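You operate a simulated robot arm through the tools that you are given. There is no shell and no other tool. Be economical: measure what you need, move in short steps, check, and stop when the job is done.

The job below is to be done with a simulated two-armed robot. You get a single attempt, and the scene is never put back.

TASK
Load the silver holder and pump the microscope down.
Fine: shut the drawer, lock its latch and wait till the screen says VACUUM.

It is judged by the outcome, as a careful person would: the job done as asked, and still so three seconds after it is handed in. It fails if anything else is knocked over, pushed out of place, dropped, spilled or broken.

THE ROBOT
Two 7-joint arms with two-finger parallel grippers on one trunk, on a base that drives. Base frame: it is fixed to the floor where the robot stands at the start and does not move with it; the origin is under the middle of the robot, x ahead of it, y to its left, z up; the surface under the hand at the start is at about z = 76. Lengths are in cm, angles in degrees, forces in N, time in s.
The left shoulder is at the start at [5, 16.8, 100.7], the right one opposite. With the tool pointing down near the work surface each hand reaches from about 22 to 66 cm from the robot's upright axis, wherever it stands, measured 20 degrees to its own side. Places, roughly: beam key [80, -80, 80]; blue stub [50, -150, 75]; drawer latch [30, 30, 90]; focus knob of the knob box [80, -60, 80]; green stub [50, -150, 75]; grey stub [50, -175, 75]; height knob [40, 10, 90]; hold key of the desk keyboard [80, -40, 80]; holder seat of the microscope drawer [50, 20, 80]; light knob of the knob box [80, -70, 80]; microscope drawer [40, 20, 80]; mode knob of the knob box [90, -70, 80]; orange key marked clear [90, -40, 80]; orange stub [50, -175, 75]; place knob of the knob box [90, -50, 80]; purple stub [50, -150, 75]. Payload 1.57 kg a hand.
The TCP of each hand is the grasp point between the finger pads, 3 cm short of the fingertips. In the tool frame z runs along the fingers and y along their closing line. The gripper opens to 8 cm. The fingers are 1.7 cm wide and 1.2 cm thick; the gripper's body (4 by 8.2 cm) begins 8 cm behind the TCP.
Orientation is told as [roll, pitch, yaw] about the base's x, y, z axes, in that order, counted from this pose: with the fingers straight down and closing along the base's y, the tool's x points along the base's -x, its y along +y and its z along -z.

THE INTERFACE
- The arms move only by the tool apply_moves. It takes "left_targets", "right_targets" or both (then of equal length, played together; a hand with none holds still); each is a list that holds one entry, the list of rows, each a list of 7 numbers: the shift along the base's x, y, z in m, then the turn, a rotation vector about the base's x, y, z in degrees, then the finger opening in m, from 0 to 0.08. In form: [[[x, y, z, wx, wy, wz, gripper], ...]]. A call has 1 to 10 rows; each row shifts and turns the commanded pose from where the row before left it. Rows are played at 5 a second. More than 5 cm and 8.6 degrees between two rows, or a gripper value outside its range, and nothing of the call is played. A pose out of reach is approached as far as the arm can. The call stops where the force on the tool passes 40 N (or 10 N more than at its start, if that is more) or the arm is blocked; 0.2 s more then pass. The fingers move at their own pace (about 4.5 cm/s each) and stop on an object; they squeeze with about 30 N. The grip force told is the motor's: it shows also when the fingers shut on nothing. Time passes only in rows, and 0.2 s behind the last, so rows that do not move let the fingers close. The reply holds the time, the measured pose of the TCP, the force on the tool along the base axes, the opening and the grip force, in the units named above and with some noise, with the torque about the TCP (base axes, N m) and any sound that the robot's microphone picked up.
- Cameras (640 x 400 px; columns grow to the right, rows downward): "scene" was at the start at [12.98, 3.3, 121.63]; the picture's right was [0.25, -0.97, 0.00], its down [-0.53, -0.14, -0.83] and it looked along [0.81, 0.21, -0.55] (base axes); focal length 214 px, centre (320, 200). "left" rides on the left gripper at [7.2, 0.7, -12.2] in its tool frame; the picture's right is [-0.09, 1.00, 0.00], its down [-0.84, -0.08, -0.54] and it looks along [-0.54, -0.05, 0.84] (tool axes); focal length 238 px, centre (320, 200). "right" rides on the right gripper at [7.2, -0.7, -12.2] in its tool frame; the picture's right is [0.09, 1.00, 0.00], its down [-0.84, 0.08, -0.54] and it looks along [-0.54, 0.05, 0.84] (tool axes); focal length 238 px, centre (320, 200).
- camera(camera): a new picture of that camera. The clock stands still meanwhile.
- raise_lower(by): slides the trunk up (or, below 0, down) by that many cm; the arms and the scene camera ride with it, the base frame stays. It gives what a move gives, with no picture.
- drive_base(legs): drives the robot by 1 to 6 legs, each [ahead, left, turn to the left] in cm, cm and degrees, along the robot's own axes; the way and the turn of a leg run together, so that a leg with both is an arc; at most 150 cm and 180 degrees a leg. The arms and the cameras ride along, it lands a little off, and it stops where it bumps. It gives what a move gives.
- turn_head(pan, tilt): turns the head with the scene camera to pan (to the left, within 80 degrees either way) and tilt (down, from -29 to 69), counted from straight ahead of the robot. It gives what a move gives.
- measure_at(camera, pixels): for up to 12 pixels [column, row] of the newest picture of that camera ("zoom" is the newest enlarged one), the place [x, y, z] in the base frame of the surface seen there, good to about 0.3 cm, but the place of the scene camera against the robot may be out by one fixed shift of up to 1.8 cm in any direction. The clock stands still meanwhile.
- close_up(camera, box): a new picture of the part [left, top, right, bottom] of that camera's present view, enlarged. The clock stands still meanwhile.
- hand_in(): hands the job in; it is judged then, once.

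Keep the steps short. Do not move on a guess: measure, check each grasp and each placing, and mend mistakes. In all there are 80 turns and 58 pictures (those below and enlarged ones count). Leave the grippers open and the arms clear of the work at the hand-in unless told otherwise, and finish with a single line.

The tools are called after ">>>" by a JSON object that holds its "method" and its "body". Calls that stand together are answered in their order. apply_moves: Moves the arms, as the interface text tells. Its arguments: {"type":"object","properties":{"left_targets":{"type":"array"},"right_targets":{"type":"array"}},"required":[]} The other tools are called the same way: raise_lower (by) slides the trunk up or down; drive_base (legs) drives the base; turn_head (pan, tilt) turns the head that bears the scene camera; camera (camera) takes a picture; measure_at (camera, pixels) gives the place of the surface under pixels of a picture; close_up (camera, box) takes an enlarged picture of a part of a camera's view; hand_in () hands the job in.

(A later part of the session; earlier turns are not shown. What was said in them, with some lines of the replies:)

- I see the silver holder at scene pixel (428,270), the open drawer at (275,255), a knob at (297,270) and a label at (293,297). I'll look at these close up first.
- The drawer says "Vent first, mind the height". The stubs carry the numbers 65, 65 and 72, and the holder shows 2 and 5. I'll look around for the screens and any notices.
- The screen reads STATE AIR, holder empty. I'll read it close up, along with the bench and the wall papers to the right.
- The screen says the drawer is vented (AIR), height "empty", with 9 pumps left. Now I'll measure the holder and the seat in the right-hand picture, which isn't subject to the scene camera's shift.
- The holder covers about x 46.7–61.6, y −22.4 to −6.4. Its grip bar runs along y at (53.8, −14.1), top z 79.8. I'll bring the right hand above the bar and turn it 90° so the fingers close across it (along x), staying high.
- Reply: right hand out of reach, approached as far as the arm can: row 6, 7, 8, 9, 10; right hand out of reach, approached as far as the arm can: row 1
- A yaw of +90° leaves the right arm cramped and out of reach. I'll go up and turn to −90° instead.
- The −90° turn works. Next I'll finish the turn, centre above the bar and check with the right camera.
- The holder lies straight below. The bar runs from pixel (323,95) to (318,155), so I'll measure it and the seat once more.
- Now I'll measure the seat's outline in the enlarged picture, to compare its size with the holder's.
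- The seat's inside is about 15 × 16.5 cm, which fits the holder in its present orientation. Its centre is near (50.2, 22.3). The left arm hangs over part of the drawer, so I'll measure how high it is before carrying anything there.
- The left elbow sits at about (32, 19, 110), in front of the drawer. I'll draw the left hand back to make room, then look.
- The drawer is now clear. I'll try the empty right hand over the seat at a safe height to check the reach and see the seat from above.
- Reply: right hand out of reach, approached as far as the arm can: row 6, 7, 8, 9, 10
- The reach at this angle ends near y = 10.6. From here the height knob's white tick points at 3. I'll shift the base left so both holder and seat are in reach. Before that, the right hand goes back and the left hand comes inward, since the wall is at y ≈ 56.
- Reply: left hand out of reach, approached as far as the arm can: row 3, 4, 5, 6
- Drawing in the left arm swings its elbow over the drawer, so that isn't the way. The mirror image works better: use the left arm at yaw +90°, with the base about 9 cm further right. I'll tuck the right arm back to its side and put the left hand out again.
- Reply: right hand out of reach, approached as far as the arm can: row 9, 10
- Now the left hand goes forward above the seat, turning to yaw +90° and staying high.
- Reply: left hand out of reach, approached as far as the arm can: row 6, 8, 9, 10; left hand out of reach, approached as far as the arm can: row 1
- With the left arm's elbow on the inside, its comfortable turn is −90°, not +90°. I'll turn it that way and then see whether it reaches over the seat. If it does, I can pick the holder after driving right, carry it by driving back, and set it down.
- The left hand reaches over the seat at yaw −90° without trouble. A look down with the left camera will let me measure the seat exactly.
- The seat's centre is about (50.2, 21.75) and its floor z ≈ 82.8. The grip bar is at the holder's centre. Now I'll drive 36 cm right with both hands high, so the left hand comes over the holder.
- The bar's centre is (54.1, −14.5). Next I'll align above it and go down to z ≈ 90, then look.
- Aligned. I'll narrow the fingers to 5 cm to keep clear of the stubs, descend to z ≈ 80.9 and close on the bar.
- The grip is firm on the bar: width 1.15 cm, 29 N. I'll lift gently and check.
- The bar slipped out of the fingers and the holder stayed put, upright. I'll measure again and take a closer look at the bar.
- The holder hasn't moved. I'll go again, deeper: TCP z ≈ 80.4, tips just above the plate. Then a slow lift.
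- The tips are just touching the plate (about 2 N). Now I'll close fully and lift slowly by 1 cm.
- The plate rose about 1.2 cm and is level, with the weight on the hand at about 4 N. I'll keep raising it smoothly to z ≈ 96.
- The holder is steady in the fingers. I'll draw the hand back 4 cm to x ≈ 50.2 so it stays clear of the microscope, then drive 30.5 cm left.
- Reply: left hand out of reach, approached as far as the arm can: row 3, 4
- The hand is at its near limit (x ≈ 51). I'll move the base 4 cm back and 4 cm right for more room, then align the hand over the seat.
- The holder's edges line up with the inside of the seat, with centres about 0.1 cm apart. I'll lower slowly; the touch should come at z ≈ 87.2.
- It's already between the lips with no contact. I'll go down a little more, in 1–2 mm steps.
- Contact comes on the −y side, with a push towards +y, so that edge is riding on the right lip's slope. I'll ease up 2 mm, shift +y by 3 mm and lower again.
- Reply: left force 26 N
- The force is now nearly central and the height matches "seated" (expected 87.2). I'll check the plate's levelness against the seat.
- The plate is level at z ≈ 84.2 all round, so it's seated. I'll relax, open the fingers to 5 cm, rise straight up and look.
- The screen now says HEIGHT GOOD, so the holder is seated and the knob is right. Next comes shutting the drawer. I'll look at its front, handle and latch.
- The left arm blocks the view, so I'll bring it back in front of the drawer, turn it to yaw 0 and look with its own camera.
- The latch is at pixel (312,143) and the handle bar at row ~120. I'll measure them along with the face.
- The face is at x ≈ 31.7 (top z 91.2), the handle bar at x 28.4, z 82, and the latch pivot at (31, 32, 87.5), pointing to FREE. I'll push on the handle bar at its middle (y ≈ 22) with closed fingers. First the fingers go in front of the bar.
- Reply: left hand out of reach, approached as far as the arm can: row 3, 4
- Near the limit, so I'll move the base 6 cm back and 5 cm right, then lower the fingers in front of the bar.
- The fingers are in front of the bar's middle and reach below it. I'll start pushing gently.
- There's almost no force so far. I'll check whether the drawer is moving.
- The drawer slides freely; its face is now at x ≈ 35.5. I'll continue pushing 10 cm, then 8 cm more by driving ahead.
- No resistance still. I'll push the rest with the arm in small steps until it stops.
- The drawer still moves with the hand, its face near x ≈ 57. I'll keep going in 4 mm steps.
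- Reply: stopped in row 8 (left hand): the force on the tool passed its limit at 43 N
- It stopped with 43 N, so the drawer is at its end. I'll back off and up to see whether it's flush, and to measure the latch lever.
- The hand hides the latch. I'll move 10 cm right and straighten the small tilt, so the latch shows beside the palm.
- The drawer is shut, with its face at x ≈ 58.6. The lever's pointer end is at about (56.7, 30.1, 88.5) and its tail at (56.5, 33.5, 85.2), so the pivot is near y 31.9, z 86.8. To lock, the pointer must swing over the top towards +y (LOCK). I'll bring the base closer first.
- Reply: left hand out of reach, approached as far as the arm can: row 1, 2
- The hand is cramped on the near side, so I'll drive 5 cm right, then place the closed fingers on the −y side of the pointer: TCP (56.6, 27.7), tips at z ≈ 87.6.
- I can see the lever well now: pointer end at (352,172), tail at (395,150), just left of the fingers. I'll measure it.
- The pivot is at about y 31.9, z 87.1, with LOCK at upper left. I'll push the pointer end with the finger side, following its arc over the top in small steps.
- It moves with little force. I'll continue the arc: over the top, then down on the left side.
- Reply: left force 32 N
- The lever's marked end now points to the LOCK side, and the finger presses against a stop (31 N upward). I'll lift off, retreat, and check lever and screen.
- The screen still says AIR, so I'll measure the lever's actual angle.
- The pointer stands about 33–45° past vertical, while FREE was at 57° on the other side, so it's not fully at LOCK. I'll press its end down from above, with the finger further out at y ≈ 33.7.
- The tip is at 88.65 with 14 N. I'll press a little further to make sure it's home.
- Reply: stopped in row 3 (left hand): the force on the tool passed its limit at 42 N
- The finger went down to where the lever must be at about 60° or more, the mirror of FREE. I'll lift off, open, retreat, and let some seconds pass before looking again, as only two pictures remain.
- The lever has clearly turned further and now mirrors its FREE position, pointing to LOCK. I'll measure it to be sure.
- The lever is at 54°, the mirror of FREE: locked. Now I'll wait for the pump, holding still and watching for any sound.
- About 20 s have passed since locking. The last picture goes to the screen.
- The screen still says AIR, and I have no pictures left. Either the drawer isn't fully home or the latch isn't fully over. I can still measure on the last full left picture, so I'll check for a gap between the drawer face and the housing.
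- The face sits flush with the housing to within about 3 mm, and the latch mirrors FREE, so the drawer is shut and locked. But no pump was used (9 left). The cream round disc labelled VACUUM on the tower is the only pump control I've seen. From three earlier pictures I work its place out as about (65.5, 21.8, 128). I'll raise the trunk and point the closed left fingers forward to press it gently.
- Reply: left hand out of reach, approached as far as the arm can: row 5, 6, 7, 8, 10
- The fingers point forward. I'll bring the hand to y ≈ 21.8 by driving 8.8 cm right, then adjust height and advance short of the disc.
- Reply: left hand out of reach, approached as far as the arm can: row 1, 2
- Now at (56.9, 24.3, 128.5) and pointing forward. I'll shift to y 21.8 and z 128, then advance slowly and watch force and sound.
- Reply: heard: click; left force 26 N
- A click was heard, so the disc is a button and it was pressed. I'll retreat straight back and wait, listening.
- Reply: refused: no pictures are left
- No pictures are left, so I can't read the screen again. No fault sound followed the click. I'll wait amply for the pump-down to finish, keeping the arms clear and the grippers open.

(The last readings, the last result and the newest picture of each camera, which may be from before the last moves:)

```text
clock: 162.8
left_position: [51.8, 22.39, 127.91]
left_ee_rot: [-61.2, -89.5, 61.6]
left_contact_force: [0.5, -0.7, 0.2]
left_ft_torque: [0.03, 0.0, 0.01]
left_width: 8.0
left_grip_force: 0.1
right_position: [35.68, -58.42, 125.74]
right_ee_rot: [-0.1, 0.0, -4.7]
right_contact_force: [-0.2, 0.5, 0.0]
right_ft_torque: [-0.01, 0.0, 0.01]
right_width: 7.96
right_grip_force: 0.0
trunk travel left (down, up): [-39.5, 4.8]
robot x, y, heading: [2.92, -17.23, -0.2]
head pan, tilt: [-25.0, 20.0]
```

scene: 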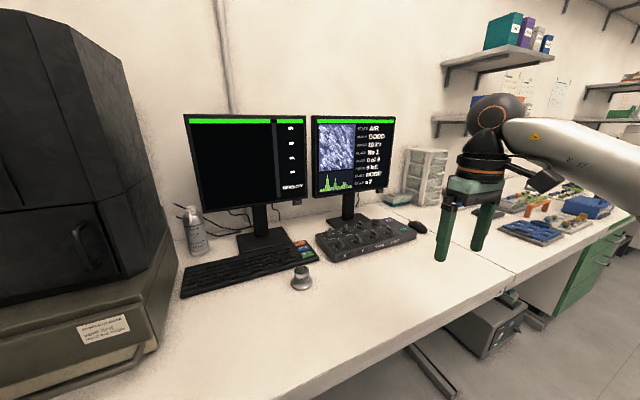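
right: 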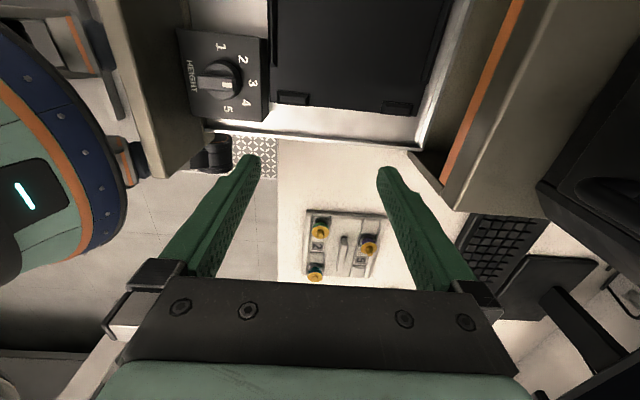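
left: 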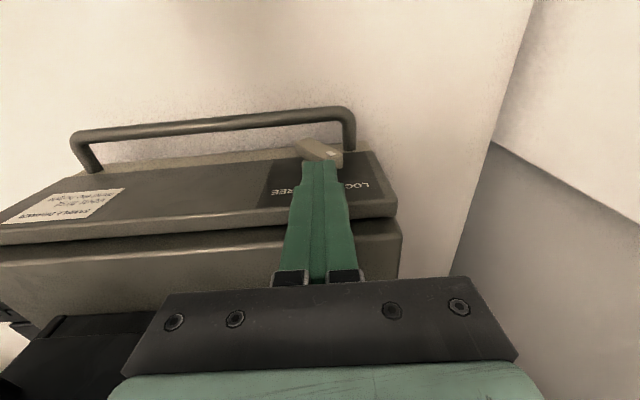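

I've waited 28 s since the click. I'll back the robot off 10 cm so it's clear, then wait another stretch.

>>> {"method": "drive_base", "body": {"legs": [[-10, 0, 0]]}}

>>> {"method": "apply_moves", "body": {"left_targets": [[[0, 0, 0, 0, 0, 0, 0.08], [0, 0, 0, 0, 0, 0, 0.08], [0, 0, 0, 0, 0, 0, 0.08], [0, 0, 0, 0, 0, 0, 0.08], [0, 0, 0, 0, 0, 0, 0.08], [0, 0, 0, 0, 0, 0, 0.08], [0, 0, 0, 0, 0, 0, 0.08], [0, 0, 0, 0, 0, 0, 0.08], [0, 0, 0, 0, 0, 0, 0.08], [0, 0, 0, 0, 0, 0, 0.08]]]}}

>>> {"method": "apply_moves", "body": {"left_targets": [[[0, 0, 0, 0, 0, 0, 0.08], [0, 0, 0, 0, 0, 0, 0.08], [0, 0, 0, 0, 0, 0, 0.08], [0, 0, 0, 0, 0, 0, 0.08], [0, 0, 0, 0, 0, 0, 0.08], [0, 0, 0, 0, 0, 0, 0.08], [0, 0, 0, 0, 0, 0, 0.08], [0, 0, 0, 0, 0, 0, 0.08], [0, 0, 0, 0, 0, 0, 0.08], [0, 0, 0, 0, 0, 0, 0.08]]]}}

>>> {"method": "apply_moves", "body": {"left_targets": [[[0, 0, 0, 0, 0, 0, 0.08], [0, 0, 0, 0, 0, 0, 0.08], [0, 0, 0, 0, 0, 0, 0.08], [0, 0, 0, 0, 0, 0, 0.08], [0, 0, 0, 0, 0, 0, 0.08], [0, 0, 0, 0, 0, 0, 0.08], [0, 0, 0, 0, 0, 0, 0.08], [0, 0, 0, 0, 0, 0, 0.08], [0, 0, 0, 0, 0, 0, 0.08], [0, 0, 0, 0, 0, 0, 0.08]]]}}

>>> {"method": "apply_moves", "body": {"left_targets": [[[0, 0, 0, 0, 0, 0, 0.08], [0, 0, 0, 0, 0, 0, 0.08], [0, 0, 0, 0, 0, 0, 0.08], [0, 0, 0, 0, 0, 0, 0.08], [0, 0, 0, 0, 0, 0, 0.08], [0, 0, 0, 0, 0, 0, 0.08], [0, 0, 0, 0, 0, 0, 0.08], [0, 0, 0, 0, 0, 0, 0.08], [0, 0, 0, 0, 0, 0, 0.08], [0, 0, 0, 0, 0, 0, 0.08]]]}}

>>> {"method": "apply_moves", "body": {"left_targets": [[[0, 0, 0, 0, 0, 0, 0.08], [0, 0, 0, 0, 0, 0, 0.08], [0, 0, 0, 0, 0, 0, 0.08], [0, 0, 0, 0, 0, 0, 0.08], [0, 0, 0, 0, 0, 0, 0.08], [0, 0, 0, 0, 0, 0, 0.08], [0, 0, 0, 0, 0, 0, 0.08], [0, 0, 0, 0, 0, 0, 0.08], [0, 0, 0, 0, 0, 0, 0.08], [0, 0, 0, 0, 0, 0, 0.08]]]}}

>>> {"method": "apply_moves", "body": {"left_targets": [[[0, 0, 0, 0, 0, 0, 0.08], [0, 0, 0, 0, 0, 0, 0.08], [0, 0, 0, 0, 0, 0, 0.08], [0, 0, 0, 0, 0, 0, 0.08], [0, 0, 0, 0, 0, 0, 0.08], [0, 0, 0, 0, 0, 0, 0.08], [0, 0, 0, 0, 0, 0, 0.08], [0, 0, 0, 0, 0, 0, 0.08], [0, 0, 0, 0, 0, 0, 0.08], [0, 0, 0, 0, 0, 0, 0.08]]]}}

>>> {"method": "apply_moves", "body": {"left_targets": [[[0, 0, 0, 0, 0, 0, 0.08], [0, 0, 0, 0, 0, 0, 0.08], [0, 0, 0, 0, 0, 0, 0.08], [0, 0, 0, 0, 0, 0, 0.08], [0, 0, 0, 0, 0, 0, 0.08], [0, 0, 0, 0, 0, 0, 0.08], [0, 0, 0, 0, 0, 0, 0.08], [0, 0, 0, 0, 0, 0, 0.08], [0, 0, 0, 0, 0, 0, 0.08], [0, 0, 0, 0, 0, 0, 0.08]]]}}

>>> {"method": "apply_moves", "body": {"left_targets": [[[0, 0, 0, 0, 0, 0, 0.08], [0, 0, 0, 0, 0, 0, 0.08], [0, 0, 0, 0, 0, 0, 0.08], [0, 0, 0, 0, 0, 0, 0.08], [0, 0, 0, 0, 0, 0, 0.08], [0, 0, 0, 0, 0, 0, 0.08], [0, 0, 0, 0, 0, 0, 0.08], [0, 0, 0, 0, 0, 0, 0.08], [0, 0, 0, 0, 0, 0, 0.08], [0, 0, 0, 0, 0, 0, 0.08]]]}}

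>>> {"method": "apply_moves", "body": {"left_targets": [[[0, 0, 0, 0, 0, 0, 0.08], [0, 0, 0, 0, 0, 0, 0.08], [0, 0, 0, 0, 0, 0, 0.08], [0, 0, 0, 0, 0, 0, 0.08], [0, 0, 0, 0, 0, 0, 0.08], [0, 0, 0, 0, 0, 0, 0.08], [0, 0, 0, 0, 0, 0, 0.08], [0, 0, 0, 0, 0, 0, 0.08], [0, 0, 0, 0, 0, 0, 0.08], [0, 0, 0, 0, 0, 0, 0.08]]]}}

>>> {"method": "apply_moves", "body": {"left_targets": [[[0, 0, 0, 0, 0, 0, 0.08], [0, 0, 0, 0, 0, 0, 0.08], [0, 0, 0, 0, 0, 0, 0.08], [0, 0, 0, 0, 0, 0, 0.08], [0, 0, 0, 0, 0, 0, 0.08], [0, 0, 0, 0, 0, 0, 0.08], [0, 0, 0, 0, 0, 0, 0.08], [0, 0, 0, 0, 0, 0, 0.08], [0, 0, 0, 0, 0, 0, 0.08], [0, 0, 0, 0, 0, 0, 0.08]]]}}

```text
clock: 163.9
left_position: [41.66, 22.3, 127.98]
left_ee_rot: [-66.2, -89.5, 66.5]
left_contact_force: [0.2, -0.3, -0.1]
left_ft_torque: [-0.01, 0.01, 0.04]
left_width: 7.98
left_grip_force: 0.0
right_position: [25.6, -58.42, 125.75]
right_ee_rot: [0.0, 0.0, -4.9]
right_contact_force: [0.2, -0.2, -0.2]
right_ft_torque: [0.02, -0.01, -0.01]
right_width: 8.03
right_grip_force: 0.0
trunk travel left (down, up): [-39.5, 4.8]
robot x, y, heading: [-7.0, -17.08, 0.2]
head pan, tilt: [-25.0, 20.0]
```

```text
clock: 166.1
left_position: [41.62, 22.39, 127.78]
left_ee_rot: [-64.8, -89.3, 64.9]
left_contact_force: [0.3, -0.4, -0.7]
left_ft_torque: [0.02, 0.03, 0.0]
left_width: 7.97
left_grip_force: 0.1
right_position: [25.51, -58.59, 125.64]
right_ee_rot: [-0.1, 0.0, -4.7]
right_contact_force: [0.1, -0.4, 0.0]
right_ft_torque: [0.01, 0.01, -0.02]
right_width: 8.01
right_grip_force: 0.1
trunk travel left (down, up): [-39.5, 4.8]
robot x, y, heading: [-7.0, -16.66, 0.1]
head pan, tilt: [-25.0, 20.0]
```

```text
clock: 168.3
left_position: [41.66, 22.44, 127.8]
left_ee_rot: [-64.9, -89.3, 65.1]
left_contact_force: [1.0, -0.3, 0.0]
left_ft_torque: [-0.01, -0.02, 0.0]
left_width: 8.02
left_grip_force: 0.0
right_position: [25.56, -58.51, 125.73]
right_ee_rot: [0.1, -0.1, -4.8]
right_contact_force: [0.0, 0.7, -0.4]
right_ft_torque: [0.0, -0.01, 0.01]
right_width: 8.01
right_grip_force: 0.0
trunk travel left (down, up): [-39.5, 4.8]
robot x, y, heading: [-6.64, -16.74, 0.2]
head pan, tilt: [-25.0, 20.0]
```

```text
clock: 170.5
left_position: [41.7, 22.34, 127.71]
left_ee_rot: [-64.9, -89.4, 65.2]
left_contact_force: [-0.3, 0.5, -0.4]
left_ft_torque: [-0.01, 0.02, -0.04]
left_width: 8.01
left_grip_force: 0.0
right_position: [25.58, -58.49, 125.62]
right_ee_rot: [0.0, 0.0, -4.9]
right_contact_force: [0.4, -0.3, 0.2]
right_ft_torque: [0.0, 0.0, 0.01]
right_width: 7.99
right_grip_force: 0.1
trunk travel left (down, up): [-39.5, 4.8]
robot x, y, heading: [-7.15, -16.63, 0.2]
head pan, tilt: [-25.0, 20.0]
```

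```text
clock: 172.7
left_position: [41.7, 22.34, 127.81]
left_ee_rot: [-64.8, -89.4, 65.0]
left_contact_force: [-0.3, 0.1, -0.6]
left_ft_torque: [-0.05, 0.0, 0.03]
left_width: 7.97
left_grip_force: 0.1
right_position: [25.66, -58.52, 125.67]
right_ee_rot: [0.0, 0.0, -4.8]
right_contact_force: [0.6, 0.5, 0.3]
right_ft_torque: [-0.05, 0.03, 0.0]
right_width: 8.0
right_grip_force: 0.1
trunk travel left (down, up): [-39.5, 4.8]
robot x, y, heading: [-6.61, -16.83, -0.1]
head pan, tilt: [-25.0, 20.0]
```

```text
clock: 174.9
left_position: [41.69, 22.35, 127.76]
left_ee_rot: [-65.0, -89.4, 65.2]
left_contact_force: [-0.1, 0.7, -0.2]
left_ft_torque: [0.0, -0.02, -0.01]
left_width: 8.02
left_grip_force: 0.1
right_position: [25.59, -58.55, 125.72]
right_ee_rot: [0.1, 0.0, -4.8]
right_contact_force: [-0.7, 0.6, 0.7]
right_ft_torque: [0.0, 0.04, 0.0]
right_width: 7.99
right_grip_force: 0.0
trunk travel left (down, up): [-39.5, 4.8]
robot x, y, heading: [-6.95, -16.99, -0.3]
head pan, tilt: [-25.0, 20.0]
```

```text
clock: 177.1
left_position: [41.7, 22.45, 127.82]
left_ee_rot: [-64.8, -89.3, 65.1]
left_contact_force: [0.7, -0.2, -0.5]
left_ft_torque: [0.0, -0.01, -0.04]
left_width: 8.02
left_grip_force: 0.0
right_position: [25.53, -58.55, 125.75]
right_ee_rot: [0.0, 0.1, -4.8]
right_contact_force: [1.3, 0.0, -0.4]
right_ft_torque: [0.0, -0.01, 0.03]
right_width: 7.98
right_grip_force: 0.0
trunk travel left (down, up): [-39.5, 4.8]
robot x, y, heading: [-6.93, -16.75, 0.0]
head pan, tilt: [-25.0, 20.0]
```

```text
clock: 179.3
left_position: [41.61, 22.37, 127.86]
left_ee_rot: [-64.8, -89.4, 65.1]
left_contact_force: [-0.1, 0.2, 0.5]
left_ft_torque: [0.01, -0.03, -0.03]
left_width: 7.95
left_grip_force: 0.0
right_position: [25.63, -58.54, 125.62]
right_ee_rot: [0.0, 0.0, -4.9]
right_contact_force: [0.4, 0.7, -0.5]
right_ft_torque: [0.02, 0.03, -0.03]
right_width: 8.0
right_grip_force: 0.2
trunk travel left (down, up): [-39.5, 4.8]
robot x, y, heading: [-6.83, -16.73, -0.0]
head pan, tilt: [-25.0, 20.0]
```

```text
clock: 181.5
left_position: [41.65, 22.31, 127.84]
left_ee_rot: [-64.8, -89.3, 65.1]
left_contact_force: [-0.3, -0.7, 0.9]
left_ft_torque: [-0.02, -0.04, 0.0]
left_width: 8.02
left_grip_force: 0.0
right_position: [25.51, -58.5, 125.66]
right_ee_rot: [0.0, 0.0, -4.9]
right_contact_force: [0.2, 0.3, -0.2]
right_ft_torque: [-0.04, -0.02, -0.01]
right_width: 7.98
right_grip_force: 0.0
trunk travel left (down, up): [-39.5, 4.8]
robot x, y, heading: [-6.94, -16.99, 0.2]
head pan, tilt: [-25.0, 20.0]
```

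```text
clock: 183.7
left_position: [41.68, 22.39, 127.83]
left_ee_rot: [-65.0, -89.4, 65.1]
left_contact_force: [-0.1, 0.2, 0.3]
left_ft_torque: [-0.02, -0.02, -0.01]
left_width: 8.01
left_grip_force: 0.1
right_position: [25.57, -58.51, 125.59]
right_ee_rot: [0.0, 0.1, -4.8]
right_contact_force: [-0.2, 0.1, 0.9]
right_ft_torque: [0.01, -0.03, 0.02]
right_width: 7.99
right_grip_force: 0.2
trunk travel left (down, up): [-39.5, 4.8]
robot x, y, heading: [-7.14, -16.96, 0.1]
head pan, tilt: [-25.0, 20.0]
```

```text
clock: 185.9
left_position: [41.63, 22.4, 127.74]
left_ee_rot: [-64.7, -89.3, 65.1]
left_contact_force: [1.3, -0.7, -0.8]
left_ft_torque: [0.01, 0.0, 0.01]
left_width: 7.98
left_grip_force: 0.1
right_position: [25.56, -58.51, 125.76]
right_ee_rot: [-0.1, 0.0, -4.8]
right_contact_force: [0.4, 0.2, 0.8]
right_ft_torque: [-0.01, -0.03, -0.01]
right_width: 8.01
right_grip_force: 0.0
trunk travel left (down, up): [-39.5, 4.8]
robot x, y, heading: [-6.84, -16.87, 0.2]
head pan, tilt: [-25.0, 20.0]
```

More than 50 s have passed since the pump button clicked. No fault sound came, the arms are clear and the grippers are open. I'm handing in.

>>> {"method": "hand_in", "body": {}}

```text
The job is handed in.
```

The silver holder is seated (screen: HEIGHT GOOD), the drawer is shut and latched, and the VACUUM button was pressed with a click and given over 50 s, but I had no pictures left to confirm that the screen says VACUUM.
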